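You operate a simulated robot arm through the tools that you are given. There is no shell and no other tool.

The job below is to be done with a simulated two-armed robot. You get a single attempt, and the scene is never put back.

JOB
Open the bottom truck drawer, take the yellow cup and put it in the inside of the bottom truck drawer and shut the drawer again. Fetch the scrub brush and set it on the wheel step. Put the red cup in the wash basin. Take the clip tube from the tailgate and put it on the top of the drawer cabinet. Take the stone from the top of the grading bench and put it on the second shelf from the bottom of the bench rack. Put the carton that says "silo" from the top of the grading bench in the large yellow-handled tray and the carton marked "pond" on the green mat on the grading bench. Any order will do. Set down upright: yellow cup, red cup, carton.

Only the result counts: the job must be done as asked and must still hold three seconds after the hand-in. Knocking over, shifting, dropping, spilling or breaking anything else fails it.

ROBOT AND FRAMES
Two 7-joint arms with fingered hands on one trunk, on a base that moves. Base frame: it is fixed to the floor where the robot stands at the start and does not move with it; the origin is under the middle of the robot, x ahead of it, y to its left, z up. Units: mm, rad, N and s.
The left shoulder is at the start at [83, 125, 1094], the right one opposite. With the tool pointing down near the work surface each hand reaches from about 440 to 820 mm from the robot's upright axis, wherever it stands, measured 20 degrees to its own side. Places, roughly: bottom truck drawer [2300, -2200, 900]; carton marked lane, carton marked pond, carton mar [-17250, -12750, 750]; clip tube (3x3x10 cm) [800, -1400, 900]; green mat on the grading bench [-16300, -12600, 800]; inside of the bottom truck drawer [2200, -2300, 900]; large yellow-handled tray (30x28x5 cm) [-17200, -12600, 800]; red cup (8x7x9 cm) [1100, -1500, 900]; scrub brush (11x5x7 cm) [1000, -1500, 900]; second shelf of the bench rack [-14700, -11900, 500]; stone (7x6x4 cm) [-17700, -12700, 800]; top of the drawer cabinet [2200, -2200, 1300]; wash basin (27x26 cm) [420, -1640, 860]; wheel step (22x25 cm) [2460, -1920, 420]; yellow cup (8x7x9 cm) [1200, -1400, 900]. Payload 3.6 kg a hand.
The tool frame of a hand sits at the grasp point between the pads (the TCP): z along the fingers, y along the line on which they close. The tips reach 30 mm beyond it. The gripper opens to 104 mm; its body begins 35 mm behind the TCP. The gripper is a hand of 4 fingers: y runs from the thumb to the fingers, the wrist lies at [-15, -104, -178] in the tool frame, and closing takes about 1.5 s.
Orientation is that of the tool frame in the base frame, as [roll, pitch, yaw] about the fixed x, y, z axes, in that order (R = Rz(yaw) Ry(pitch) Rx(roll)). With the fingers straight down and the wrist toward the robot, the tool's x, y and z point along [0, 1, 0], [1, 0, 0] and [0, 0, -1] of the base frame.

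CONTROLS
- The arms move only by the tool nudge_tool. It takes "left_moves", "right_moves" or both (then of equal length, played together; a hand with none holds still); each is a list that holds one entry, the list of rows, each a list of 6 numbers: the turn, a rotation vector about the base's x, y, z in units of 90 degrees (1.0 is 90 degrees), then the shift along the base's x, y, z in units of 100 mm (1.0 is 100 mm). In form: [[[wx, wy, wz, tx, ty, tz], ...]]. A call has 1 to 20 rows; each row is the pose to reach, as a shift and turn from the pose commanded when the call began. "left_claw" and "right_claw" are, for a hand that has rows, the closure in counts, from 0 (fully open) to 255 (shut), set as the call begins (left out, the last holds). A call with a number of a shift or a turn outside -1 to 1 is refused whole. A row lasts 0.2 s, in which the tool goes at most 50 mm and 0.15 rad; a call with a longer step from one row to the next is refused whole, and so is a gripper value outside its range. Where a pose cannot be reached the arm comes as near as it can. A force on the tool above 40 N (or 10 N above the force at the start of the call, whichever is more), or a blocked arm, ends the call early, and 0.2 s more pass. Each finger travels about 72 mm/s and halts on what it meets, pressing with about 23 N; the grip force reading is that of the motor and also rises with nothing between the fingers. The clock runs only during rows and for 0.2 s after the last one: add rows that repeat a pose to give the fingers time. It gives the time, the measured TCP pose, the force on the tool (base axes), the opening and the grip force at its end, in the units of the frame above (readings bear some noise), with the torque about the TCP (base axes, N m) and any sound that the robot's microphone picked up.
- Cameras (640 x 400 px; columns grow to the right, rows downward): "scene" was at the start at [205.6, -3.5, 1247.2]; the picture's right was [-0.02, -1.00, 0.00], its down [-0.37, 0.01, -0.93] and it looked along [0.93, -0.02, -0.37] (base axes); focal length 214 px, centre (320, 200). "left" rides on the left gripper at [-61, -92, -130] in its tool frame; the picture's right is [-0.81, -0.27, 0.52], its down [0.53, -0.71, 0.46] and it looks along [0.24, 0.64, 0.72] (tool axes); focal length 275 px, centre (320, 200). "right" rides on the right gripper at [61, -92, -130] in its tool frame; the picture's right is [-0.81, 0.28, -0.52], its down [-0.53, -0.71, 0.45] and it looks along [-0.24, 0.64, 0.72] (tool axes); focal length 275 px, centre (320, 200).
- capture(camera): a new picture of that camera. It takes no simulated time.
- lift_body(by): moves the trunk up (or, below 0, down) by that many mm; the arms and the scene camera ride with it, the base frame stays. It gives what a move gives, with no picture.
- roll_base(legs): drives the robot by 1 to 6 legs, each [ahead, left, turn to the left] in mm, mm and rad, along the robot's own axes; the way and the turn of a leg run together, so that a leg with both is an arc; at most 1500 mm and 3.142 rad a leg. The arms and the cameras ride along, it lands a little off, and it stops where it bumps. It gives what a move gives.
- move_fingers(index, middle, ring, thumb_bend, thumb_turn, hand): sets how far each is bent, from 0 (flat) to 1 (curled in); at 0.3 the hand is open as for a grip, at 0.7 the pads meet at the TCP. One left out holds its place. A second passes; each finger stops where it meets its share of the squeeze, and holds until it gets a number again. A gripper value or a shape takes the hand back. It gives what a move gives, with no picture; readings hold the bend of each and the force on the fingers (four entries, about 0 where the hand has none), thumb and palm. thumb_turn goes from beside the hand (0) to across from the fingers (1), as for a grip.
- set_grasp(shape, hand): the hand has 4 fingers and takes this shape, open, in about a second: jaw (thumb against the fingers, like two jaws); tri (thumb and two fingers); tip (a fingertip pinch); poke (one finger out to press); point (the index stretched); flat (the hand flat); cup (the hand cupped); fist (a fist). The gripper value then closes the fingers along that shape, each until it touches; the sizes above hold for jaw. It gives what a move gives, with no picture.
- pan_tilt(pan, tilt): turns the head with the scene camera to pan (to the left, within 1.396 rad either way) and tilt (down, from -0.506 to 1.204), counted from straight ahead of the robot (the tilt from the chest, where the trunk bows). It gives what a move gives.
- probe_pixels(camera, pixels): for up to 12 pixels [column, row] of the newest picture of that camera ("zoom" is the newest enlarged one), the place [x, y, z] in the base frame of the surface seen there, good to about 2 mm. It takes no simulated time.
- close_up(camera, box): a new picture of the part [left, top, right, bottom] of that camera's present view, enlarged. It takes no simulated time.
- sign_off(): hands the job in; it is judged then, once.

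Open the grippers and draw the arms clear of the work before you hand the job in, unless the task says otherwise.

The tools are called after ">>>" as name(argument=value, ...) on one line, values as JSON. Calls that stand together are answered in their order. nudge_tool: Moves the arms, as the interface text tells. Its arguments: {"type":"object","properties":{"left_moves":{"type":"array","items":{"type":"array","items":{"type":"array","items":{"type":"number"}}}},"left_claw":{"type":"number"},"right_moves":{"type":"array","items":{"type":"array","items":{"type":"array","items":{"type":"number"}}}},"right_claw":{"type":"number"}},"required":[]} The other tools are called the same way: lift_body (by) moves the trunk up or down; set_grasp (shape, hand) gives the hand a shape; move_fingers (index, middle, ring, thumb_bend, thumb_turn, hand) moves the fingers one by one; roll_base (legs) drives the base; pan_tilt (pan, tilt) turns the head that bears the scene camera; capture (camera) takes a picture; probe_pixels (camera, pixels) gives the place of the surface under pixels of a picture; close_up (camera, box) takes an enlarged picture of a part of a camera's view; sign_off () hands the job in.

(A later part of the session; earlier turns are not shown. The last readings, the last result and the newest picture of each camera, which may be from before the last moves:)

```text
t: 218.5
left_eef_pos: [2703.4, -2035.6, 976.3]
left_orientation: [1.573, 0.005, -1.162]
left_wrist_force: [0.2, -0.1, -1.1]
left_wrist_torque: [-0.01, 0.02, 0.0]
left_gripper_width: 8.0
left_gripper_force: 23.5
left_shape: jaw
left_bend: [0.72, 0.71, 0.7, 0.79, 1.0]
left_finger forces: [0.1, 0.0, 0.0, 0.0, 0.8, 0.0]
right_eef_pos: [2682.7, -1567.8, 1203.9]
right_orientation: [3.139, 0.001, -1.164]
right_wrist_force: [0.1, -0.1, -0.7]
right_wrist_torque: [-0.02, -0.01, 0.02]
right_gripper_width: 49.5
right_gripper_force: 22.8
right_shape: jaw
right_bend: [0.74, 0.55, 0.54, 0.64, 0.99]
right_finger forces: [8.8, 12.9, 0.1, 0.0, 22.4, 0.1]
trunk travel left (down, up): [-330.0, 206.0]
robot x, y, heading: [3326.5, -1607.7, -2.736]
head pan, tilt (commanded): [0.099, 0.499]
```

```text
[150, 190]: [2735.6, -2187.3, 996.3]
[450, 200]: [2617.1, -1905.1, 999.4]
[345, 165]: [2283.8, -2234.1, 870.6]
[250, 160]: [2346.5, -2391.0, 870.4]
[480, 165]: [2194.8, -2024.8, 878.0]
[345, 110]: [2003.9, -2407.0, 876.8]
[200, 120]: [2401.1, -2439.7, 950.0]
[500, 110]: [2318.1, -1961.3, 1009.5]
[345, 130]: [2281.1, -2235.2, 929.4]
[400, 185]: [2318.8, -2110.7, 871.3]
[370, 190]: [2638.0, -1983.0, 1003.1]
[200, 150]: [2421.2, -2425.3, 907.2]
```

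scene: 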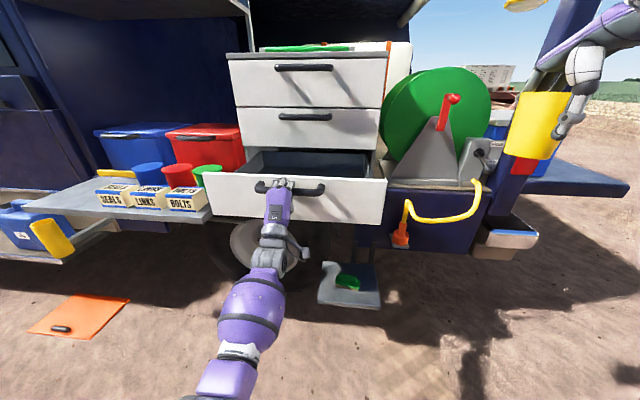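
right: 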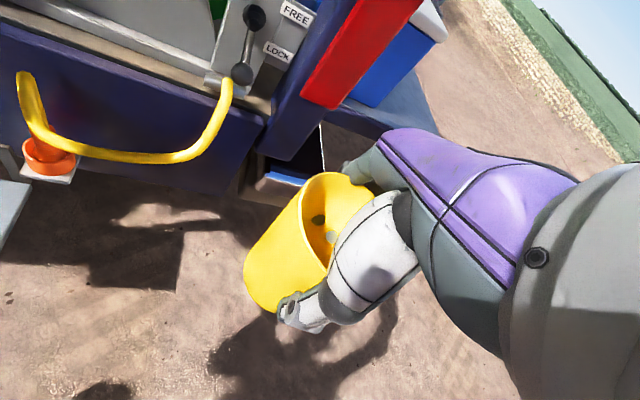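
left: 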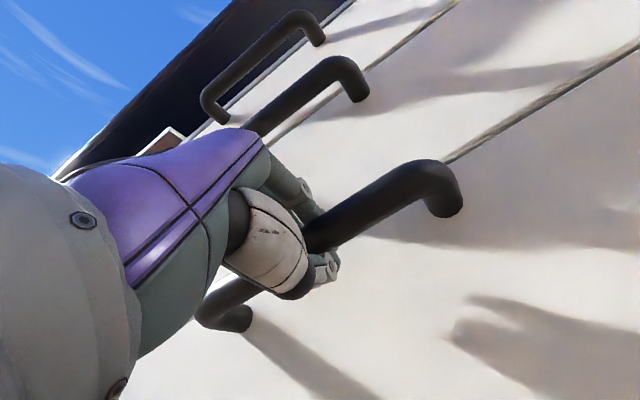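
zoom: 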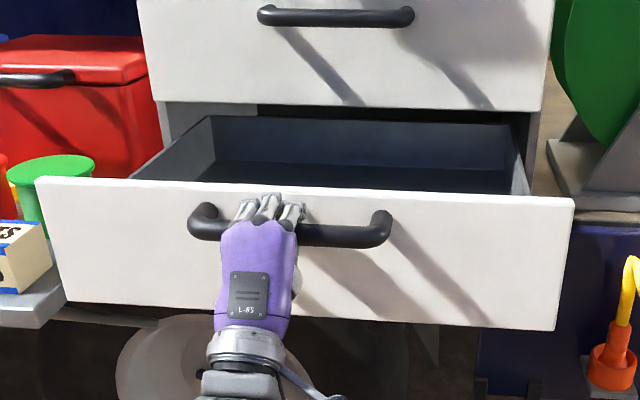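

Front panel now at v≈475 (opened 296 mm), drawer floor z=871, empty inside. I release the handle and draw the left hand back 100 mm.

>>> nudge_tool(left_moves=[[[0, 0, 0, 0, 0, 0], [0, 0, 0, 0, 0, 0], [0, 0, 0, 0, 0, 0], [0, 0, 0, 0, 0, 0], [0, 0, 0, 0, 0, 0], [0, 0, 0, 0, 0, 0], [0, 0, 0, 0, 0, 0]]], left_claw=0)

>>> nudge_tool(left_moves=[[[0, 0, 0, 0.23, 0.097, 0], [0, 0, 0, 0.46, 0.193, 0], [0, 0, 0, 0.7, 0.29, 0], [0, 0, 0, 0.92, 0.386, 0], [0, 0, 0, 0.92, 0.386, 0]]])

>>> capture(camera="scene")

```text
t: 220.1
left_eef_pos: [2703.1, -2034.9, 976.9]
left_orientation: [1.573, 0.007, -1.158]
left_wrist_force: [-0.5, -0.1, 0.7]
left_wrist_torque: [-0.04, 0.0, 0.03]
left_gripper_width: 103.7
left_gripper_force: 0.0
left_shape: jaw
left_bend: [0.3, 0.3, 0.3, 0.3, 0.98]
left_finger forces: [0.1, 0.1, 0.0, 0.0, 0.1, 0.0]
right_eef_pos: [2681.2, -1566.7, 1204.2]
right_orientation: [3.138, 0.0, -1.164]
right_wrist_force: [-0.7, -0.1, -0.6]
right_wrist_torque: [-0.03, 0.01, 0.01]
right_gripper_width: 49.4
right_gripper_force: 22.9
right_shape: jaw
right_bend: [0.74, 0.55, 0.54, 0.64, 0.99]
right_finger forces: [8.7, 12.9, 0.0, 0.0, 22.3, 0.0]
trunk travel left (down, up): [-330.0, 206.0]
robot x, y, heading: [3320.6, -1608.2, -2.736]
head pan, tilt (commanded): [0.099, 0.499]
```

```text
t: 221.3
left_eef_pos: [2795.9, -1995.3, 977.2]
left_orientation: [1.573, 0.007, -1.161]
left_wrist_force: [-0.3, -2.0, 0.3]
left_wrist_torque: [-0.02, 0.0, 0.0]
left_gripper_width: 103.7
left_gripper_force: 0.1
left_shape: jaw
left_bend: [0.3, 0.3, 0.3, 0.3, 0.98]
left_finger forces: [0.0, 0.1, 0.1, 0.0, 0.0, 0.0]
right_eef_pos: [2682.8, -1567.1, 1203.7]
right_orientation: [3.139, 0.0, -1.163]
right_wrist_force: [-0.2, 0.1, 0.2]
right_wrist_torque: [0.02, 0.04, 0.0]
right_gripper_width: 49.2
right_gripper_force: 23.0
right_shape: jaw
right_bend: [0.74, 0.55, 0.54, 0.64, 0.99]
right_finger forces: [8.7, 12.9, 0.1, 0.0, 22.3, 0.1]
trunk travel left (down, up): [-330.0, 206.0]
robot x, y, heading: [3324.6, -1604.7, -2.735]
head pan, tilt (commanded): [0.099, 0.499]
```

```text
taken
```

scene: 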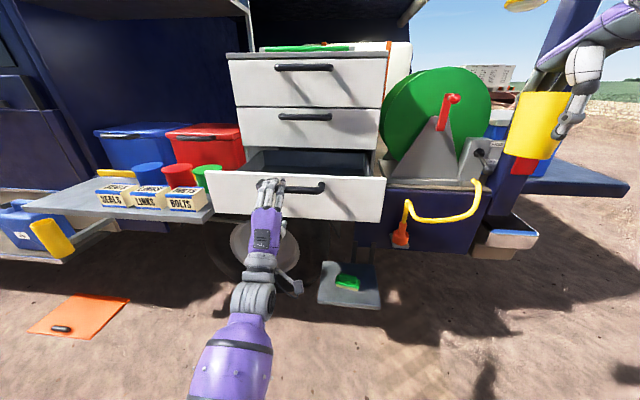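

The handle is free. I turn the left hand back to pointing down and raise it, so it's out of the way when I come closer.

>>> nudge_tool(left_moves=[[[0.0355, -0.0836, 0, 0, 0, 0.1], [0.071, -0.167, 0, 0, 0, 0.2], [0.106, -0.251, 0, 0, 0, 0.3], [0.142, -0.335, 0, 0, 0, 0.4], [0.177, -0.418, 0, 0, 0, 0.5], [0.213, -0.502, 0, 0, 0, 0.6], [0.248, -0.585, 0, 0, 0, 0.7], [0.284, -0.669, 0, 0, 0, 0.8], [0.319, -0.753, 0, 0, 0, 0.9], [0.355, -0.836, 0, 0, 0, 1.0], [0.39, -0.92, 0, 0, 0, 1.0], [0.39, -0.92, 0, 0, 0, 1.0]]])

>>> nudge_tool(left_moves=[[[0, 0, 0, 0.1, 0, 0.25], [0, 0, 0, 0.2, 0, 0.5], [0, 0, 0, 0.3, 0, 0.75], [0, 0, 0, 0.4, 0, 1.0], [0, 0, 0, 0.4, 0, 1.0]]])

>>> nudge_tool(left_moves=[[[0, 0, 0, 0.1, -0.1, 0.25], [0, 0, 0, 0.2, -0.2, 0.5], [0, 0, 0, 0.3, -0.3, 0.75], [0, 0, 0, 0.4, -0.4, 1.0], [0, 0, 0, 0.4, -0.4, 1.0]]])

>>> lift_body(by=150)

```text
t: 223.9
left_eef_pos: [2796.6, -1996.6, 1077.7]
left_orientation: [-3.137, -0.008, -1.165]
left_wrist_force: [0.1, -0.4, -1.3]
left_wrist_torque: [0.03, 0.02, -0.01]
left_gripper_width: 103.9
left_gripper_force: 0.1
left_shape: jaw
left_bend: [0.3, 0.3, 0.3, 0.3, 0.98]
left_finger forces: [0.0, 0.0, 0.1, 0.0, 0.0, 0.1]
right_eef_pos: [2681.7, -1568.8, 1203.7]
right_orientation: [3.139, 0.003, -1.165]
right_wrist_force: [0.3, -0.7, 0.0]
right_wrist_torque: [0.04, -0.04, 0.03]
right_gripper_width: 49.2
right_gripper_force: 23.0
right_shape: jaw
right_bend: [0.74, 0.55, 0.54, 0.64, 0.99]
right_finger forces: [8.8, 13.0, 0.0, 0.1, 22.2, 0.0]
trunk travel left (down, up): [-330.0, 206.0]
robot x, y, heading: [3324.4, -1606.9, -2.737]
head pan, tilt (commanded): [0.099, 0.499]
```

```text
t: 225.1
left_eef_pos: [2824.4, -2006.0, 1177.9]
left_orientation: [-3.14, -0.011, -1.164]
left_wrist_force: [-0.2, -0.8, 0.4]
left_wrist_torque: [0.01, 0.0, -0.02]
left_gripper_width: 103.9
left_gripper_force: 0.1
left_shape: jaw
left_bend: [0.3, 0.3, 0.3, 0.3, 0.98]
left_finger forces: [0.0, 0.0, 0.1, 0.0, 0.1, 0.1]
left hand out of reach, approached as far as the arm can: row 3, 4, 5
right_eef_pos: [2683.3, -1567.6, 1204.4]
right_orientation: [3.14, 0.0, -1.164]
right_wrist_force: [-0.2, 0.2, -0.6]
right_wrist_torque: [-0.03, 0.0, 0.02]
right_gripper_width: 49.1
right_gripper_force: 22.8
right_shape: jaw
right_bend: [0.74, 0.55, 0.54, 0.64, 0.99]
right_finger forces: [8.7, 12.9, 0.0, 0.0, 22.3, 0.0]
trunk travel left (down, up): [-330.0, 206.0]
robot x, y, heading: [3323.8, -1606.3, -2.74]
head pan, tilt (commanded): [0.099, 0.499]
```

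```text
t: 226.3
left_eef_pos: [2866.8, -2045.8, 1278.8]
left_orientation: [-3.14, -0.012, -1.164]
left_wrist_force: [0.9, -0.6, 1.0]
left_wrist_torque: [-0.02, -0.02, -0.02]
left_gripper_width: 103.7
left_gripper_force: 0.0
left_shape: jaw
left_bend: [0.3, 0.3, 0.3, 0.3, 0.98]
left_finger forces: [0.0, 0.0, 0.0, 0.0, 0.0, 0.0]
right_eef_pos: [2681.3, -1567.7, 1203.6]
right_orientation: [3.139, 0.0, -1.164]
right_wrist_force: [0.1, 0.0, -0.7]
right_wrist_torque: [0.0, 0.01, 0.0]
right_gripper_width: 49.3
right_gripper_force: 23.0
right_shape: jaw
right_bend: [0.74, 0.55, 0.54, 0.64, 0.99]
right_finger forces: [8.7, 12.9, 0.0, 0.1, 22.2, 0.0]
trunk travel left (down, up): [-330.0, 206.0]
robot x, y, heading: [3325.3, -1603.5, -2.733]
head pan, tilt (commanded): [0.099, 0.499]
```

```text
t: 228.1
left_eef_pos: [2864.7, -2046.2, 1426.7]
left_orientation: [-3.137, -0.01, -1.164]
left_wrist_force: [0.6, -0.1, 0.2]
left_wrist_torque: [0.0, -0.03, -0.02]
left_gripper_width: 103.7
left_gripper_force: 0.0
left_shape: jaw
left_bend: [0.3, 0.3, 0.3, 0.3, 0.98]
left_finger forces: [0.0, 0.1, 0.0, 0.0, 0.0, 0.0]
right_eef_pos: [2681.6, -1567.6, 1352.2]
right_orientation: [3.14, 0.001, -1.164]
right_wrist_force: [-0.4, -0.5, -0.3]
right_wrist_torque: [-0.04, 0.0, 0.01]
right_gripper_width: 49.3
right_gripper_force: 22.6
right_shape: jaw
right_bend: [0.74, 0.55, 0.54, 0.64, 0.99]
right_finger forces: [8.7, 12.9, 0.1, 0.1, 22.4, 0.0]
trunk travel left (down, up): [-480.0, 56.0]
robot x, y, heading: [3320.3, -1604.8, -2.739]
head pan, tilt (commanded): [0.099, 0.499]
```

Both hands are high now. I move 142 left and 290 ahead so the cup can go down into the open drawer at about (u=1260, v=316).

>>> roll_base(legs=[[0, 142, 0], [290, 0, 0]])

>>> pan_tilt(pan=-0.1, tilt=0.75)

>>> capture(camera="scene")

>>> capture(camera="right")

```text
t: 231.6
left_eef_pos: [2658.9, -2292.3, 1428.4]
left_orientation: [-3.141, -0.011, -1.161]
left_wrist_force: [0.3, 0.2, 0.2]
left_wrist_torque: [0.0, 0.02, 0.02]
left_gripper_width: 103.7
left_gripper_force: 0.1
left_shape: jaw
left_bend: [0.3, 0.3, 0.3, 0.3, 0.98]
left_finger forces: [0.1, 0.1, 0.0, 0.0, 0.0, 0.1]
right_eef_pos: [2475.1, -1814.3, 1353.4]
right_orientation: [3.139, 0.001, -1.162]
right_wrist_force: [0.5, 0.2, -0.9]
right_wrist_torque: [0.0, 0.0, 0.0]
right_gripper_width: 49.1
right_gripper_force: 22.9
right_shape: jaw
right_bend: [0.74, 0.55, 0.54, 0.64, 0.99]
right_finger forces: [8.7, 13.0, 0.0, 0.0, 22.3, 0.0]
trunk travel left (down, up): [-480.0, 56.0]
robot x, y, heading: [3117.1, -1853.5, -2.736]
head pan, tilt (commanded): [0.099, 0.499]
```

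```text
t: 232.3
left_eef_pos: [2659.5, -2293.2, 1428.1]
left_orientation: [3.141, -0.011, -1.161]
left_wrist_force: [0.2, 0.2, -0.5]
left_wrist_torque: [0.02, 0.01, 0.03]
left_gripper_width: 104.0
left_gripper_force: 0.1
left_shape: jaw
left_bend: [0.3, 0.3, 0.3, 0.3, 0.98]
left_finger forces: [0.0, 0.1, 0.0, 0.0, 0.0, 0.1]
right_eef_pos: [2474.9, -1814.1, 1353.8]
right_orientation: [3.139, 0.0, -1.162]
right_wrist_force: [0.2, 0.5, 0.2]
right_wrist_torque: [-0.01, -0.02, -0.03]
right_gripper_width: 49.0
right_gripper_force: 23.2
right_shape: jaw
right_bend: [0.74, 0.55, 0.54, 0.64, 0.99]
right_finger forces: [8.7, 13.0, 0.1, 0.0, 22.4, 0.0]
trunk travel left (down, up): [-480.0, 56.0]
robot x, y, heading: [3115.9, -1851.0, -2.732]
head pan, tilt (commanded): [-0.099, 0.75]
```

```text
taken
```

scene: 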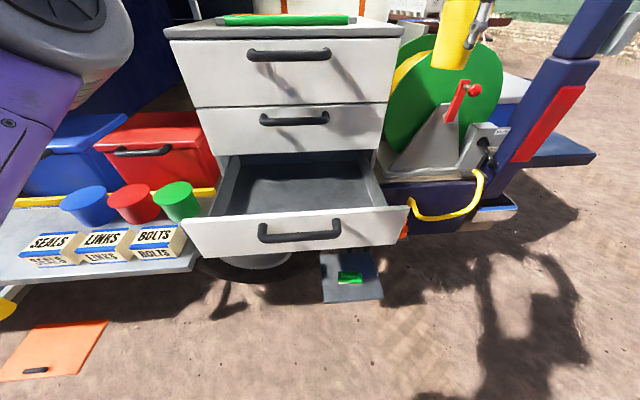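

```text
taken
```

right: 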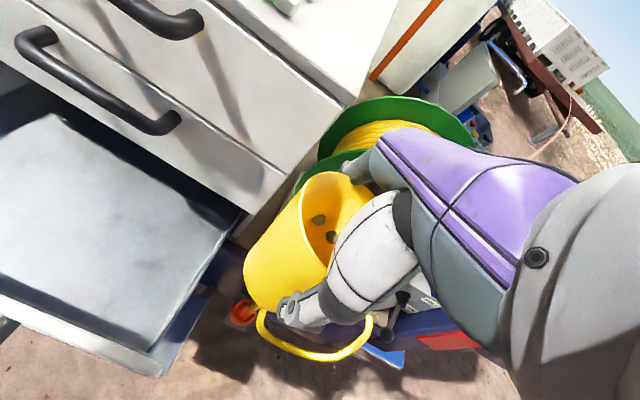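

The open drawer is clear below. I probe its interior: floor, right wall, front panel top and the cabinet front edge above.

>>> probe_pixels(camera="scene", pixels=[[310, 190], [310, 205], [345, 195], [368, 195], [375, 185], [270, 200], [300, 218], [380, 207], [300, 150], [365, 160], [325, 119], [225, 195]])

```text
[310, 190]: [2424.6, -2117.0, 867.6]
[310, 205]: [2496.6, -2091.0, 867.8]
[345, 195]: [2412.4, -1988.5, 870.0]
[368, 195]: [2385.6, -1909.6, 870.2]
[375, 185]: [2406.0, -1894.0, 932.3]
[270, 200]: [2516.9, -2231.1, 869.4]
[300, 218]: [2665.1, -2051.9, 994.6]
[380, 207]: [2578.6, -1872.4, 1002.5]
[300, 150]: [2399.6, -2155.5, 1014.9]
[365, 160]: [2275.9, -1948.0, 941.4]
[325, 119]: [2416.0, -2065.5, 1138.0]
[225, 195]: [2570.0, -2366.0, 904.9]
```

Interior: walls at u=1169–1668, front at v≈460, floor z≈869. I carry the cup left over the drawer at (2490,-1988), staying 30 mm clear of the upper handles.

>>> nudge_tool(right_moves=[[[0, 0, 0, 0.03, -0.29, -0.1], [0, 0, 0, 0.06, -0.58, -0.2], [0, 0, 0, 0.08, -0.87, -0.3], [0, 0, 0, 0.08, -0.87, -0.3]]])

>>> nudge_tool(right_moves=[[[0, 0, 0, 0.03, -0.29, -0.2], [0, 0, 0, 0.06, -0.58, -0.4], [0, 0, 0, 0.07, -0.87, -0.6], [0, 0, 0, 0.07, -0.87, -0.8], [0, 0, 0, 0.07, -0.87, -1.0], [0, 0, 0, 0.07, -0.87, -1.0]]])

>>> capture(camera="scene")

>>> capture(camera="right")

```text
t: 233.3
left_eef_pos: [2659.9, -2291.4, 1426.6]
left_orientation: [-3.14, -0.01, -1.162]
left_wrist_force: [0.0, 0.2, -0.8]
left_wrist_torque: [-0.02, -0.04, -0.01]
left_gripper_width: 104.0
left_gripper_force: 0.0
left_shape: jaw
left_bend: [0.3, 0.3, 0.3, 0.3, 0.98]
left_finger forces: [0.0, 0.0, 0.0, 0.0, 0.0, 0.1]
right_eef_pos: [2481.9, -1900.3, 1325.1]
right_orientation: [3.14, 0.0, -1.163]
right_wrist_force: [-0.1, 0.1, 0.4]
right_wrist_torque: [-0.01, -0.01, 0.0]
right_gripper_width: 49.1
right_gripper_force: 22.5
right_shape: jaw
right_bend: [0.74, 0.55, 0.54, 0.64, 0.99]
right_finger forces: [8.7, 12.8, 0.1, 0.0, 22.4, 0.0]
trunk travel left (down, up): [-480.0, 56.0]
robot x, y, heading: [3117.0, -1851.4, -2.735]
head pan, tilt (commanded): [-0.099, 0.75]
```

```text
t: 234.8
left_eef_pos: [2659.9, -2292.8, 1428.4]
left_orientation: [-3.141, -0.01, -1.161]
left_wrist_force: [0.4, -0.2, -0.1]
left_wrist_torque: [-0.06, -0.02, 0.0]
left_gripper_width: 103.8
left_gripper_force: 0.0
left_shape: jaw
left_bend: [0.3, 0.3, 0.3, 0.3, 0.98]
left_finger forces: [0.1, 0.1, 0.0, 0.0, 0.0, 0.0]
right_eef_pos: [2486.7, -1988.7, 1222.6]
right_orientation: [3.139, 0.0, -1.161]
right_wrist_force: [-0.1, -0.6, -1.1]
right_wrist_torque: [-0.02, -0.02, -0.03]
right_gripper_width: 49.1
right_gripper_force: 23.3
right_shape: jaw
right_bend: [0.74, 0.55, 0.54, 0.64, 0.99]
right_finger forces: [8.7, 12.9, 0.0, 0.1, 22.2, 0.0]
trunk travel left (down, up): [-480.0, 56.0]
robot x, y, heading: [3120.6, -1850.7, -2.736]
head pan, tilt (commanded): [-0.099, 0.75]
```

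```text
taken
```

scene: 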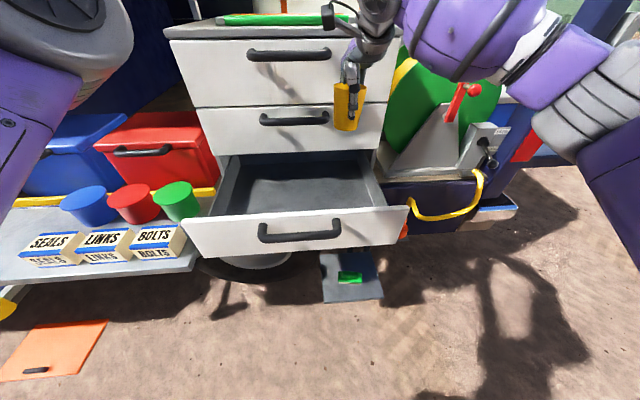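

```text
taken
```

right: 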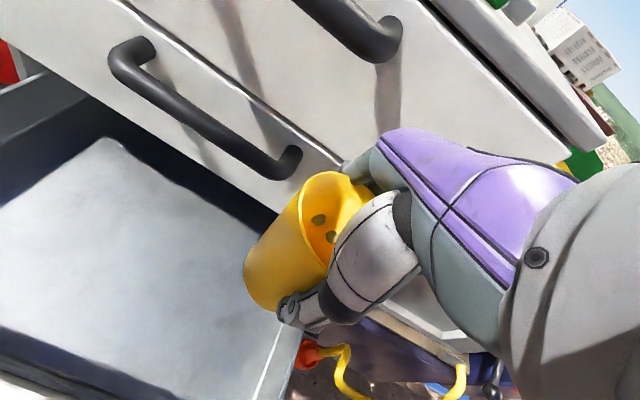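

The cup hangs above the drawer's right part. I descend in steps to z≈1020 and look.

>>> nudge_tool(right_moves=[[[0, 0, 0, 0.01, 0, -0.25], [0, 0, 0, 0.02, 0, -0.5], [0, 0, 0, 0.03, 0, -0.75], [0, 0, 0, 0.03, 0, -1.0], [0, 0, 0, 0.03, 0, -1.0]]])

>>> nudge_tool(right_moves=[[[0, 0, 0, 0, 0, -0.25], [0, 0, 0, 0, 0, -0.5], [0, 0, 0, 0, 0, -0.75], [0, 0, 0, 0, 0, -1.0], [0, 0, 0, 0, 0, -1.0]]])

>>> capture(camera="right")

>>> capture(camera="scene")

```text
t: 235.9
left_eef_pos: [2659.6, -2292.0, 1428.0]
left_orientation: [3.142, -0.012, -1.16]
left_wrist_force: [-0.5, 0.7, 0.4]
left_wrist_torque: [0.01, -0.01, 0.01]
left_gripper_width: 103.8
left_gripper_force: 0.1
left_shape: jaw
left_bend: [0.3, 0.3, 0.3, 0.3, 0.98]
left_finger forces: [0.0, 0.0, 0.0, 0.0, 0.1, 0.0]
right_eef_pos: [2492.2, -1987.8, 1124.7]
right_orientation: [3.14, 0.0, -1.163]
right_wrist_force: [0.0, -0.6, -0.3]
right_wrist_torque: [-0.01, 0.02, -0.01]
right_gripper_width: 48.8
right_gripper_force: 22.8
right_shape: jaw
right_bend: [0.74, 0.55, 0.54, 0.64, 0.99]
right_finger forces: [8.7, 12.9, 0.0, 0.0, 22.1, 0.0]
trunk travel left (down, up): [-480.0, 56.0]
robot x, y, heading: [3118.4, -1849.3, -2.735]
head pan, tilt (commanded): [-0.099, 0.75]
```

```text
t: 237.2
left_eef_pos: [2659.4, -2291.6, 1429.0]
left_orientation: [3.14, -0.011, -1.16]
left_wrist_force: [0.2, -0.3, 1.2]
left_wrist_torque: [-0.02, 0.0, 0.05]
left_gripper_width: 103.9
left_gripper_force: 0.0
left_shape: jaw
left_bend: [0.3, 0.3, 0.3, 0.3, 0.98]
left_finger forces: [0.0, 0.0, 0.1, 0.0, 0.0, 0.0]
right_eef_pos: [2492.8, -1988.8, 1025.6]
right_orientation: [3.14, 0.0, -1.162]
right_wrist_force: [0.3, 0.3, -1.3]
right_wrist_torque: [-0.02, 0.02, 0.03]
right_gripper_width: 49.2
right_gripper_force: 23.3
right_shape: jaw
right_bend: [0.74, 0.55, 0.54, 0.64, 0.99]
right_finger forces: [8.8, 12.9, 0.0, 0.0, 22.2, 0.1]
trunk travel left (down, up): [-480.0, 56.0]
robot x, y, heading: [3116.8, -1850.9, -2.734]
head pan, tilt (commanded): [-0.099, 0.75]
```

```text
taken
```

right: 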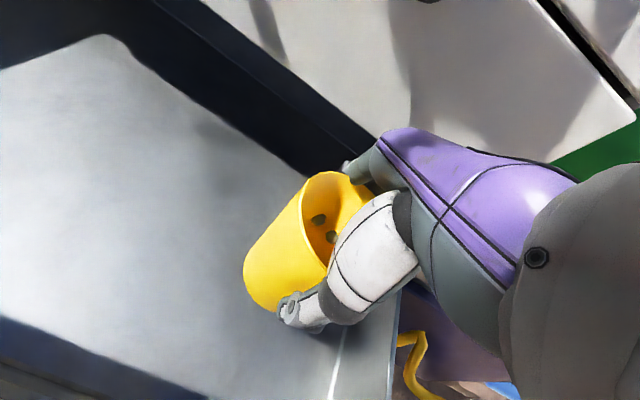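

```text
taken
```

scene: 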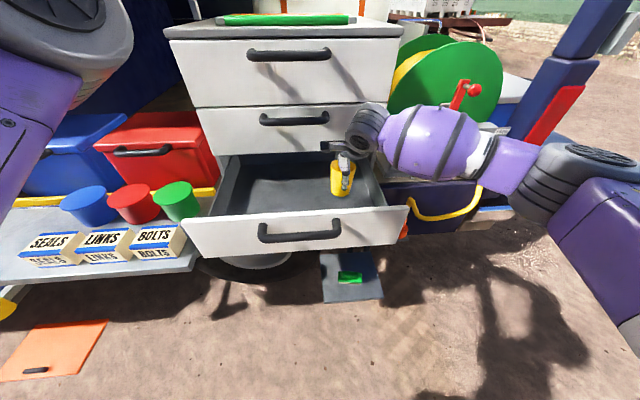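

The cup is about to enter the drawer. I lower 80 mm, then approach the floor slowly (contact expected at TCP z≈935).

>>> nudge_tool(right_moves=[[[0, 0, 0, 0, 0, -0.2], [0, 0, 0, 0, 0, -0.4], [0, 0, 0, 0, 0, -0.6], [0, 0, 0, 0, 0, -0.75], [0, 0, 0, 0, 0, -0.8], [0, 0, 0, 0, 0, -0.8]]])

>>> nudge_tool(right_moves=[[[0, 0, 0, 0, 0, -0.03], [0, 0, 0, 0, 0, -0.06], [0, 0, 0, 0, 0, -0.09], [0, 0, 0, 0, 0, -0.09]]])

```text
t: 238.6
left_eef_pos: [2659.6, -2291.7, 1429.0]
left_orientation: [3.141, -0.011, -1.161]
left_wrist_force: [-0.4, -0.2, 0.5]
left_wrist_torque: [0.04, -0.03, 0.0]
left_gripper_width: 104.0
left_gripper_force: 0.1
left_shape: jaw
left_bend: [0.3, 0.3, 0.3, 0.3, 0.98]
left_finger forces: [0.0, 0.1, 0.0, 0.0, 0.0, 0.1]
right_eef_pos: [2492.4, -1987.6, 942.6]
right_orientation: [3.141, 0.001, -1.161]
right_wrist_force: [-0.3, -0.4, 0.1]
right_wrist_torque: [0.01, 0.0, 0.01]
right_gripper_width: 49.2
right_gripper_force: 23.3
right_shape: jaw
right_bend: [0.74, 0.55, 0.54, 0.64, 0.99]
right_finger forces: [8.7, 12.9, 0.1, 0.0, 22.1, 0.0]
trunk travel left (down, up): [-480.0, 56.0]
robot x, y, heading: [3117.6, -1850.2, -2.738]
head pan, tilt (commanded): [-0.099, 0.75]
```

```text
t: 239.6
left_eef_pos: [2660.5, -2292.0, 1428.9]
left_orientation: [-3.141, -0.01, -1.16]
left_wrist_force: [-0.6, -0.3, -0.2]
left_wrist_torque: [-0.03, 0.02, -0.01]
left_gripper_width: 103.9
left_gripper_force: 0.2
left_shape: jaw
left_bend: [0.3, 0.3, 0.3, 0.3, 0.98]
left_finger forces: [0.0, 0.0, 0.1, 0.0, 0.0, 0.0]
right_eef_pos: [2492.7, -1988.1, 934.8]
right_orientation: [3.138, 0.0, -1.163]
right_wrist_force: [0.3, 0.2, 4.1]
right_wrist_torque: [0.03, 0.02, 0.0]
right_gripper_width: 48.9
right_gripper_force: 23.3
right_shape: jaw
right_bend: [0.74, 0.55, 0.54, 0.64, 0.99]
right_finger forces: [8.7, 12.9, 0.0, 0.0, 22.5, 0.0]
trunk travel left (down, up): [-480.0, 56.0]
robot x, y, heading: [3119.2, -1851.2, -2.733]
head pan, tilt (commanded): [-0.099, 0.75]
```

Contact: 4 N upward at z=934.8. I open the right hand to release the cup.

>>> nudge_tool(right_moves=[[[0, 0, 0, 0, 0, 0.01], [0, 0, 0, 0, 0, 0.01], [0, 0, 0, 0, 0, 0.01], [0, 0, 0, 0, 0, 0.01], [0, 0, 0, 0, 0, 0.01], [0, 0, 0, 0, 0, 0.01], [0, 0, 0, 0, 0, 0.01]]], right_claw=0)

>>> capture(camera="right")

```text
t: 241.2
left_eef_pos: [2658.3, -2291.7, 1428.4]
left_orientation: [-3.141, -0.011, -1.16]
left_wrist_force: [-0.3, 0.4, 0.1]
left_wrist_torque: [-0.01, 0.0, 0.01]
left_gripper_width: 103.7
left_gripper_force: 0.0
left_shape: jaw
left_bend: [0.3, 0.3, 0.3, 0.3, 0.98]
left_finger forces: [0.1, 0.1, 0.1, 0.0, 0.2, 0.0]
right_eef_pos: [2492.3, -1988.6, 935.3]
right_orientation: [3.139, 0.0, -1.162]
right_wrist_force: [0.2, -0.5, -0.2]
right_wrist_torque: [-0.02, 0.04, 0.01]
right_gripper_width: 104.0
right_gripper_force: 0.0
right_shape: jaw
right_bend: [0.3, 0.3, 0.3, 0.3, 0.98]
right_finger forces: [0.4, 0.0, 0.0, 0.1, 0.4, 0.0]
trunk travel left (down, up): [-480.0, 56.0]
robot x, y, heading: [3115.0, -1851.0, -2.732]
head pan, tilt (commanded): [-0.099, 0.75]
```

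```text
taken
```

right: 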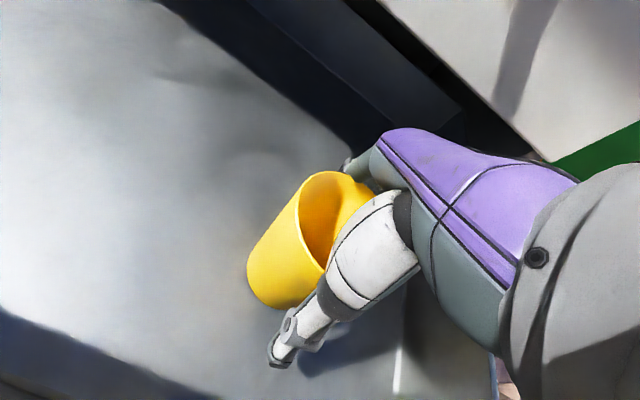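

The cup stands free in the drawer. I raise the hand straight up, slowly at first.

>>> nudge_tool(right_moves=[[[0, 0, 0, 0, 0, 0.08], [0, 0, 0, 0, 0, 0.16], [0, 0, 0, 0, 0, 0.3], [0, 0, 0, 0, 0, 0.5], [0, 0, 0, 0, 0, 0.75], [0, 0, 0, 0, 0, 1.0], [0, 0, 0, 0, 0, 1.0]]])

>>> capture(camera="right")

>>> capture(camera="scene")

```text
t: 242.8
left_eef_pos: [2659.3, -2292.9, 1428.1]
left_orientation: [3.14, -0.01, -1.16]
left_wrist_force: [0.4, 0.5, -1.1]
left_wrist_torque: [-0.01, -0.02, -0.01]
left_gripper_width: 103.8
left_gripper_force: 0.2
left_shape: jaw
left_bend: [0.3, 0.3, 0.3, 0.3, 0.98]
left_finger forces: [0.1, 0.0, 0.1, 0.0, 0.1, 0.0]
right_eef_pos: [2492.3, -1988.0, 1035.6]
right_orientation: [3.14, 0.0, -1.162]
right_wrist_force: [-0.6, 0.1, 0.5]
right_wrist_torque: [-0.01, 0.02, 0.01]
right_gripper_width: 104.1
right_gripper_force: 0.0
right_shape: jaw
right_bend: [0.3, 0.3, 0.3, 0.3, 0.98]
right_finger forces: [0.1, 0.1, 0.1, 0.0, 0.0, 0.0]
trunk travel left (down, up): [-480.0, 56.0]
robot x, y, heading: [3115.3, -1854.1, -2.737]
head pan, tilt (commanded): [-0.099, 0.75]
```

```text
taken
```

right: 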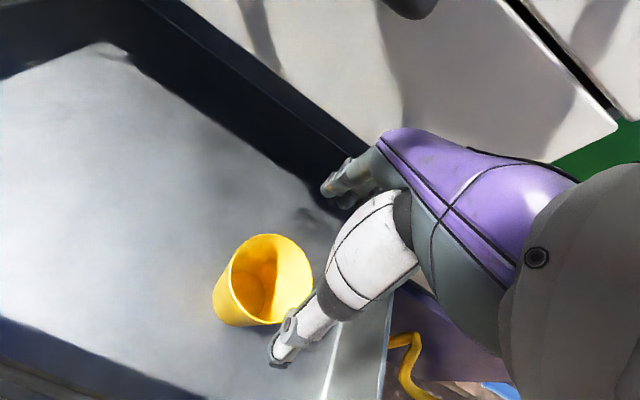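

```text
taken
```

scene: 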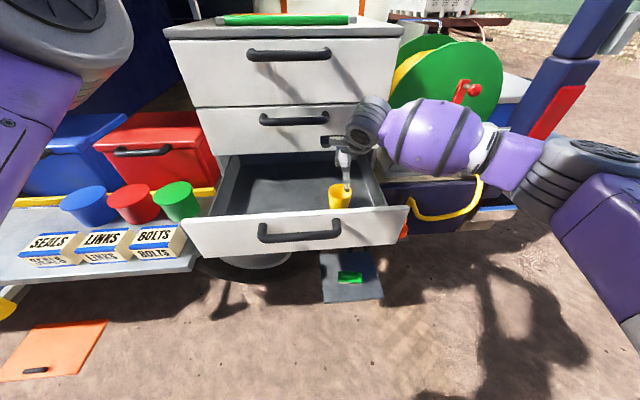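

The cup stands upright in the drawer at (340,197). I raise the right hand and swing it out to the right before backing off.

>>> nudge_tool(right_moves=[[[0, 0, 0, 0, 0, 0.25], [0, 0, 0, 0, 0, 0.5], [0, 0, 0, 0, 0, 0.75], [0, 0, 0, 0, 0, 1.0], [0, 0, 0, 0, 0, 1.0]]])

>>> nudge_tool(right_moves=[[[0, 0, 0, 0, 0, 0.25], [0, 0, 0, 0, 0.1, 0.5], [0, 0, 0, 0, 0.3, 0.75], [0, 0, 0, 0, 0.6, 1.0], [0, 0, 0, 0, 0.9, 1.0], [0, 0, 0, 0, 0.9, 1.0]]])

>>> nudge_tool(right_moves=[[[0, 0, 0, 0, 0.25, 0.25], [0, 0, 0, 0, 0.5, 0.5], [0, 0, 0, 0, 0.75, 0.75], [0, 0, 0, 0, 0.9, 1.0], [0, 0, 0, 0, 0.9, 1.0]]])

>>> roll_base(legs=[[-380, 0, 0], [0, -142, 0]])

>>> capture(camera="scene")

```text
t: 243.9
left_eef_pos: [2658.0, -2292.4, 1427.1]
left_orientation: [3.141, -0.012, -1.159]
left_wrist_force: [-0.5, 0.1, 0.7]
left_wrist_torque: [-0.03, 0.0, 0.0]
left_gripper_width: 103.8
left_gripper_force: 0.0
left_shape: jaw
left_bend: [0.3, 0.3, 0.3, 0.3, 0.98]
left_finger forces: [0.1, 0.1, 0.0, 0.0, 0.0, 0.0]
right_eef_pos: [2492.1, -1986.8, 1134.7]
right_orientation: [3.139, 0.0, -1.163]
right_wrist_force: [1.0, -0.4, 1.1]
right_wrist_torque: [0.01, 0.01, 0.0]
right_gripper_width: 103.7
right_gripper_force: 0.1
right_shape: jaw
right_bend: [0.3, 0.3, 0.3, 0.3, 0.98]
right_finger forces: [0.1, 0.0, 0.0, 0.0, 0.1, 0.1]
trunk travel left (down, up): [-480.0, 56.0]
robot x, y, heading: [3118.5, -1854.0, -2.733]
head pan, tilt (commanded): [-0.099, 0.75]
```

```text
t: 245.3
left_eef_pos: [2659.9, -2292.4, 1427.5]
left_orientation: [3.141, -0.008, -1.16]
left_wrist_force: [-0.6, -0.3, 1.2]
left_wrist_torque: [0.0, 0.0, 0.0]
left_gripper_width: 103.7
left_gripper_force: 0.1
left_shape: jaw
left_bend: [0.3, 0.3, 0.3, 0.3, 0.98]
left_finger forces: [0.1, 0.1, 0.1, 0.0, 0.0, 0.0]
right_eef_pos: [2493.3, -1897.7, 1235.7]
right_orientation: [3.14, 0.001, -1.163]
right_wrist_force: [0.9, -0.7, 0.0]
right_wrist_torque: [0.04, 0.0, 0.01]
right_gripper_width: 104.1
right_gripper_force: 0.0
right_shape: jaw
right_bend: [0.3, 0.3, 0.3, 0.3, 0.98]
right_finger forces: [0.0, 0.0, 0.0, 0.1, 0.1, 0.0]
trunk travel left (down, up): [-480.0, 56.0]
robot x, y, heading: [3114.9, -1846.8, -2.737]
head pan, tilt (commanded): [-0.099, 0.75]
```

```text
t: 246.6
left_eef_pos: [2659.0, -2291.2, 1428.3]
left_orientation: [-3.141, -0.011, -1.161]
left_wrist_force: [-0.2, 0.1, 0.1]
left_wrist_torque: [-0.02, 0.02, 0.01]
left_gripper_width: 103.5
left_gripper_force: 0.0
left_shape: jaw
left_bend: [0.3, 0.3, 0.3, 0.3, 0.98]
left_finger forces: [0.0, 0.0, 0.0, 0.0, 0.0, 0.0]
right_eef_pos: [2491.0, -1808.1, 1334.9]
right_orientation: [3.139, -0.001, -1.161]
right_wrist_force: [-0.2, 0.1, -0.5]
right_wrist_torque: [0.02, 0.02, -0.01]
right_gripper_width: 103.9
right_gripper_force: 0.1
right_shape: jaw
right_bend: [0.3, 0.3, 0.3, 0.3, 0.98]
right_finger forces: [0.1, 0.1, 0.1, 0.1, 0.0, 0.1]
trunk travel left (down, up): [-480.0, 56.0]
robot x, y, heading: [3118.5, -1851.8, -2.73]
head pan, tilt (commanded): [-0.099, 0.75]
```

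```text
t: 250.5
left_eef_pos: [2960.4, -2012.3, 1427.9]
left_orientation: [-3.141, -0.01, -1.154]
left_wrist_force: [-0.6, 0.2, 0.2]
left_wrist_torque: [0.01, 0.0, 0.0]
left_gripper_width: 103.8
left_gripper_force: 0.0
left_shape: jaw
left_bend: [0.3, 0.3, 0.3, 0.3, 0.98]
left_finger forces: [0.1, 0.0, 0.0, 0.0, 0.0, 0.0]
right_eef_pos: [2789.8, -1528.9, 1333.9]
right_orientation: [3.14, -0.001, -1.155]
right_wrist_force: [-0.2, 0.1, -0.6]
right_wrist_torque: [-0.01, -0.02, 0.03]
right_gripper_width: 104.0
right_gripper_force: 0.1
right_shape: jaw
right_bend: [0.3, 0.3, 0.3, 0.3, 0.98]
right_finger forces: [0.1, 0.0, 0.0, 0.1, 0.0, 0.0]
trunk travel left (down, up): [-480.0, 56.0]
robot x, y, heading: [3413.4, -1564.7, -2.727]
head pan, tilt (commanded): [-0.099, 0.75]
```

```text
taken
```

scene: 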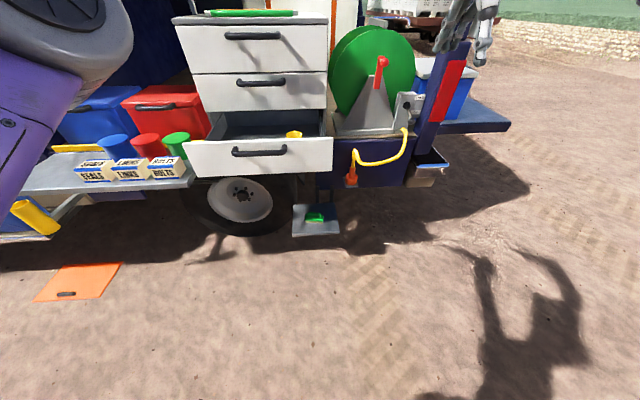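

The drawer stays open with the cup inside (293,134). I lower the trunk again and bring the left hand to the handle's height, pointing forward, as before.

>>> lift_body(by=-150)

>>> nudge_tool(left_moves=[[[0, 0, 0, -0.2, 0.05, -0.2], [0, 0, 0, -0.4, 0.1, -0.45], [0, 0, 0, -0.6, 0.15, -0.7], [0, 0, 0, -0.6, 0.15, -1.0], [0, 0, 0, -0.6, 0.15, -1.0]]])

>>> nudge_tool(left_moves=[[[0, 0, 0, -0.2, 0.05, -0.2], [0, 0, 0, -0.4, 0.1, -0.45], [0, 0, 0, -0.62, 0.15, -0.7], [0, 0, 0, -0.62, 0.15, -1.0], [0, 0, 0, -0.62, 0.15, -1.0]]])

>>> nudge_tool(left_moves=[[[-0.0366, 0.0832, 0, 0, 0, -0.1], [-0.0732, 0.166, 0, 0, 0, -0.2], [-0.11, 0.25, 0, 0, 0, -0.3], [-0.146, 0.333, 0, 0, 0, -0.4], [-0.183, 0.416, 0, 0, 0, -0.5], [-0.22, 0.499, 0, 0, 0, -0.6], [-0.256, 0.582, 0, 0, 0, -0.7], [-0.293, 0.666, 0, 0, 0, -0.8], [-0.33, 0.749, 0, 0, 0, -0.9], [-0.366, 0.832, 0, 0, 0, -1.0], [-0.4028, 0.9153, 0, 0, 0, -1.0], [-0.4028, 0.9153, 0, 0, 0, -1.0]]])

>>> capture(camera="scene")

```text
t: 252.2
left_eef_pos: [2960.7, -2012.4, 1278.6]
left_orientation: [-3.14, -0.011, -1.153]
left_wrist_force: [0.0, 0.9, -0.2]
left_wrist_torque: [0.0, -0.02, 0.01]
left_gripper_width: 103.7
left_gripper_force: 0.1
left_shape: jaw
left_bend: [0.3, 0.3, 0.3, 0.3, 0.98]
left_finger forces: [0.0, 0.0, 0.1, 0.1, 0.0, 0.0]
right_eef_pos: [2791.1, -1529.3, 1184.7]
right_orientation: [3.139, -0.001, -1.155]
right_wrist_force: [-0.4, -0.2, 1.2]
right_wrist_torque: [0.01, -0.02, 0.01]
right_gripper_width: 103.9
right_gripper_force: 0.1
right_shape: jaw
right_bend: [0.3, 0.3, 0.3, 0.3, 0.98]
right_finger forces: [0.0, 0.0, 0.0, 0.0, 0.0, 0.0]
trunk travel left (down, up): [-330.0, 206.0]
robot x, y, heading: [3413.0, -1571.9, -2.729]
head pan, tilt (commanded): [-0.099, 0.75]
```

```text
t: 253.4
left_eef_pos: [2901.4, -1996.5, 1178.7]
left_orientation: [-3.141, -0.009, -1.154]
left_wrist_force: [-0.5, -0.9, 0.1]
left_wrist_torque: [-0.03, 0.01, 0.0]
left_gripper_width: 103.9
left_gripper_force: 0.2
left_shape: jaw
left_bend: [0.3, 0.3, 0.3, 0.3, 0.98]
left_finger forces: [0.0, 0.1, 0.1, 0.1, 0.1, 0.0]
right_eef_pos: [2790.5, -1529.2, 1184.5]
right_orientation: [3.141, 0.001, -1.156]
right_wrist_force: [-0.5, -0.2, 0.2]
right_wrist_torque: [-0.03, -0.01, 0.02]
right_gripper_width: 103.9
right_gripper_force: 0.0
right_shape: jaw
right_bend: [0.3, 0.3, 0.3, 0.3, 0.98]
right_finger forces: [0.0, 0.1, 0.1, 0.0, 0.0, 0.0]
trunk travel left (down, up): [-330.0, 206.0]
robot x, y, heading: [3415.5, -1566.4, -2.729]
head pan, tilt (commanded): [-0.099, 0.75]
```

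```text
t: 254.6
left_eef_pos: [2838.1, -1982.8, 1077.3]
left_orientation: [3.141, -0.008, -1.154]
left_wrist_force: [0.1, 0.2, -0.3]
left_wrist_torque: [0.02, -0.03, 0.02]
left_gripper_width: 103.8
left_gripper_force: 0.0
left_shape: jaw
left_bend: [0.3, 0.3, 0.3, 0.3, 0.98]
left_finger forces: [0.1, 0.0, 0.0, 0.0, 0.0, 0.0]
right_eef_pos: [2790.0, -1529.5, 1184.3]
right_orientation: [-3.142, -0.002, -1.155]
right_wrist_force: [0.0, 0.4, 0.2]
right_wrist_torque: [-0.02, 0.01, 0.01]
right_gripper_width: 103.8
right_gripper_force: 0.1
right_shape: jaw
right_bend: [0.3, 0.3, 0.3, 0.3, 0.98]
right_finger forces: [0.0, 0.0, 0.0, 0.1, 0.0, 0.1]
trunk travel left (down, up): [-330.0, 206.0]
robot x, y, heading: [3414.1, -1569.6, -2.729]
head pan, tilt (commanded): [-0.099, 0.75]
```

```text
t: 257.2
left_eef_pos: [2838.0, -1982.5, 978.1]
left_orientation: [1.571, 0.005, -1.147]
left_wrist_force: [0.0, 0.6, -0.1]
left_wrist_torque: [0.02, 0.04, 0.0]
left_gripper_width: 103.8
left_gripper_force: 0.0
left_shape: jaw
left_bend: [0.3, 0.3, 0.3, 0.3, 0.98]
left_finger forces: [0.0, 0.0, 0.0, 0.0, 0.1, 0.0]
right_eef_pos: [2789.7, -1530.5, 1184.3]
right_orientation: [3.141, 0.002, -1.156]
right_wrist_force: [-0.9, -0.3, 0.1]
right_wrist_torque: [0.02, 0.01, 0.0]
right_gripper_width: 103.9
right_gripper_force: 0.1
right_shape: jaw
right_bend: [0.3, 0.3, 0.3, 0.3, 0.98]
right_finger forces: [0.0, 0.0, 0.0, 0.1, 0.1, 0.0]
trunk travel left (down, up): [-330.0, 206.0]
robot x, y, heading: [3413.6, -1568.1, -2.724]
head pan, tilt (commanded): [-0.099, 0.75]
```

```text
taken
```

scene: 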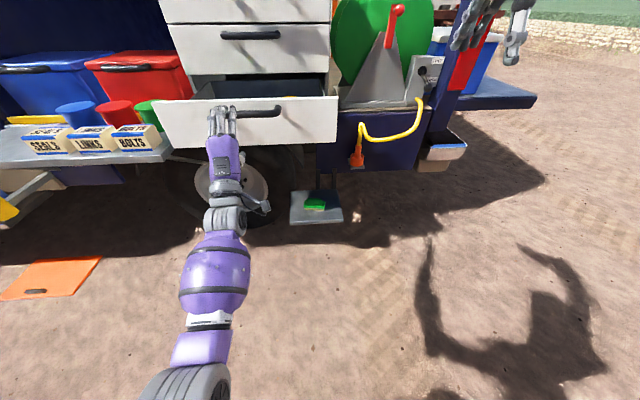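

The hand is level with the bar, 129 mm before it. I advance in two moves until the bar lies between thumb and fingers.

>>> nudge_tool(left_moves=[[[0, 0, 0, -0.2, -0.08, 0], [0, 0, 0, -0.4, -0.165, 0], [0, 0, 0, -0.6, -0.25, 0], [0, 0, 0, -0.6, -0.25, 0]]])

>>> nudge_tool(left_moves=[[[0, 0, 0, -0.15, -0.06, 0], [0, 0, 0, -0.3, -0.125, 0], [0, 0, 0, -0.45, -0.19, -0.01], [0, 0, 0, -0.57, -0.24, -0.01], [0, 0, 0, -0.57, -0.24, -0.01]]])

>>> close_up(camera="scene", box=[140, 60, 360, 200])

>>> capture(camera="left")

```text
t: 258.2
left_eef_pos: [2778.8, -2007.2, 977.2]
left_orientation: [1.571, 0.001, -1.146]
left_wrist_force: [-0.3, -0.1, 0.4]
left_wrist_torque: [-0.02, -0.01, -0.01]
left_gripper_width: 104.0
left_gripper_force: 0.2
left_shape: jaw
left_bend: [0.3, 0.3, 0.3, 0.3, 0.98]
left_finger forces: [0.1, 0.1, 0.1, 0.0, 0.1, 0.1]
right_eef_pos: [2790.6, -1530.0, 1183.7]
right_orientation: [3.139, 0.001, -1.154]
right_wrist_force: [-0.7, 1.0, -0.4]
right_wrist_torque: [-0.02, 0.02, -0.01]
right_gripper_width: 103.9
right_gripper_force: 0.2
right_shape: jaw
right_bend: [0.3, 0.3, 0.3, 0.3, 0.98]
right_finger forces: [0.0, 0.1, 0.0, 0.0, 0.0, 0.0]
trunk travel left (down, up): [-330.0, 206.0]
robot x, y, heading: [3412.4, -1572.0, -2.728]
head pan, tilt (commanded): [-0.099, 0.75]
```

```text
t: 259.4
left_eef_pos: [2724.9, -2031.1, 975.9]
left_orientation: [1.57, 0.003, -1.146]
left_wrist_force: [0.5, 0.4, 0.0]
left_wrist_torque: [0.0, -0.03, 0.01]
left_gripper_width: 103.7
left_gripper_force: 0.0
left_shape: jaw
left_bend: [0.3, 0.3, 0.3, 0.3, 0.98]
left_finger forces: [0.0, 0.0, 0.0, 0.0, 0.1, 0.1]
right_eef_pos: [2790.9, -1530.7, 1184.5]
right_orientation: [3.139, -0.001, -1.156]
right_wrist_force: [-0.2, 0.4, -0.4]
right_wrist_torque: [-0.02, 0.0, 0.01]
right_gripper_width: 103.9
right_gripper_force: 0.1
right_shape: jaw
right_bend: [0.3, 0.3, 0.3, 0.3, 0.98]
right_finger forces: [0.0, 0.0, 0.1, 0.1, 0.0, 0.0]
trunk travel left (down, up): [-330.0, 206.0]
robot x, y, heading: [3414.5, -1566.9, -2.724]
head pan, tilt (commanded): [-0.099, 0.75]
```

```text
2.86 times, centred on (250, 130) of scene
```

zoom: 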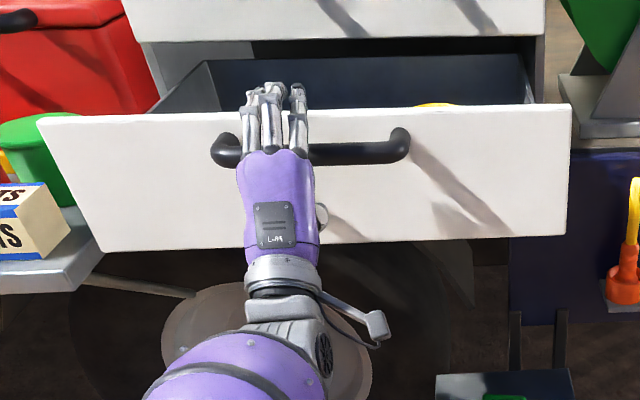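

```text
taken
```

left: 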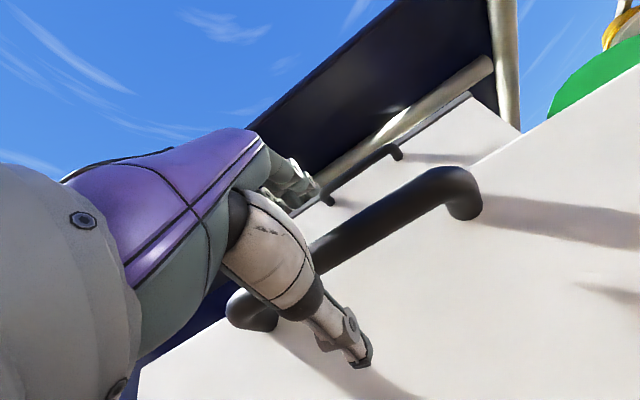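

The bar is between thumb and fingers at v≈520. I close the grip, then push the drawer in by driving forward 262 mm, leaving the last bit for a slow arm push.

>>> nudge_tool(left_moves=[[[0, 0, 0, 0, 0, 0], [0, 0, 0, 0, 0, 0], [0, 0, 0, 0, 0, 0], [0, 0, 0, 0, 0, 0], [0, 0, 0, 0, 0, 0], [0, 0, 0, 0, 0, 0], [0, 0, 0, 0, 0, 0], [0, 0, 0, 0, 0, 0]]], left_claw=255)

>>> roll_base(legs=[[262, 0, 0]])

>>> capture(camera="scene")

```text
t: 261.2
left_eef_pos: [2725.8, -2031.3, 975.8]
left_orientation: [1.571, 0.002, -1.146]
left_wrist_force: [-1.4, -0.7, 0.8]
left_wrist_torque: [-0.13, 0.02, 0.03]
left_gripper_width: 17.3
left_gripper_force: 22.8
left_shape: jaw
left_bend: [0.73, 0.6, 0.59, 0.74, 1.0]
left_finger forces: [11.5, 6.5, 2.9, 0.1, 20.1, 0.1]
right_eef_pos: [2789.6, -1528.9, 1184.4]
right_orientation: [3.141, 0.001, -1.156]
right_wrist_force: [0.3, 0.4, -0.2]
right_wrist_torque: [-0.03, 0.01, 0.0]
right_gripper_width: 103.9
right_gripper_force: 0.0
right_shape: jaw
right_bend: [0.3, 0.3, 0.3, 0.3, 0.98]
right_finger forces: [0.0, 0.0, 0.0, 0.0, 0.1, 0.0]
trunk travel left (down, up): [-330.0, 206.0]
robot x, y, heading: [3413.8, -1567.2, -2.721]
head pan, tilt (commanded): [-0.099, 0.75]
```

```text
t: 263.1
left_eef_pos: [2488.3, -2129.5, 976.3]
left_orientation: [1.572, 0.002, -1.148]
left_wrist_force: [-1.8, 5.8, 2.1]
left_wrist_torque: [-0.18, 0.02, -0.11]
left_gripper_width: 17.1
left_gripper_force: 22.8
left_shape: jaw
left_bend: [0.73, 0.6, 0.58, 0.74, 1.0]
left_finger forces: [12.5, 7.2, 3.4, 0.0, 20.8, 0.0]
right_eef_pos: [2555.6, -1629.0, 1185.0]
right_orientation: [3.14, -0.001, -1.16]
right_wrist_force: [-0.1, 0.1, 0.4]
right_wrist_torque: [0.01, 0.01, 0.01]
right_gripper_width: 103.8
right_gripper_force: 0.0
right_shape: jaw
right_bend: [0.3, 0.3, 0.3, 0.3, 0.98]
right_finger forces: [0.1, 0.0, 0.0, 0.1, 0.1, 0.1]
trunk travel left (down, up): [-330.0, 206.0]
robot x, y, heading: [3181.0, -1669.0, -2.728]
head pan, tilt (commanded): [-0.099, 0.75]
```

```text
taken
```

scene: 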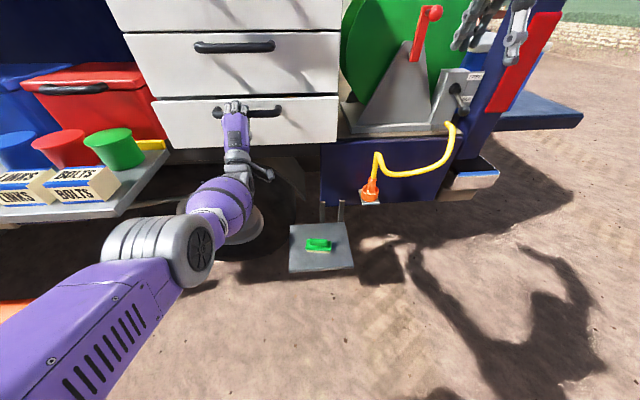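

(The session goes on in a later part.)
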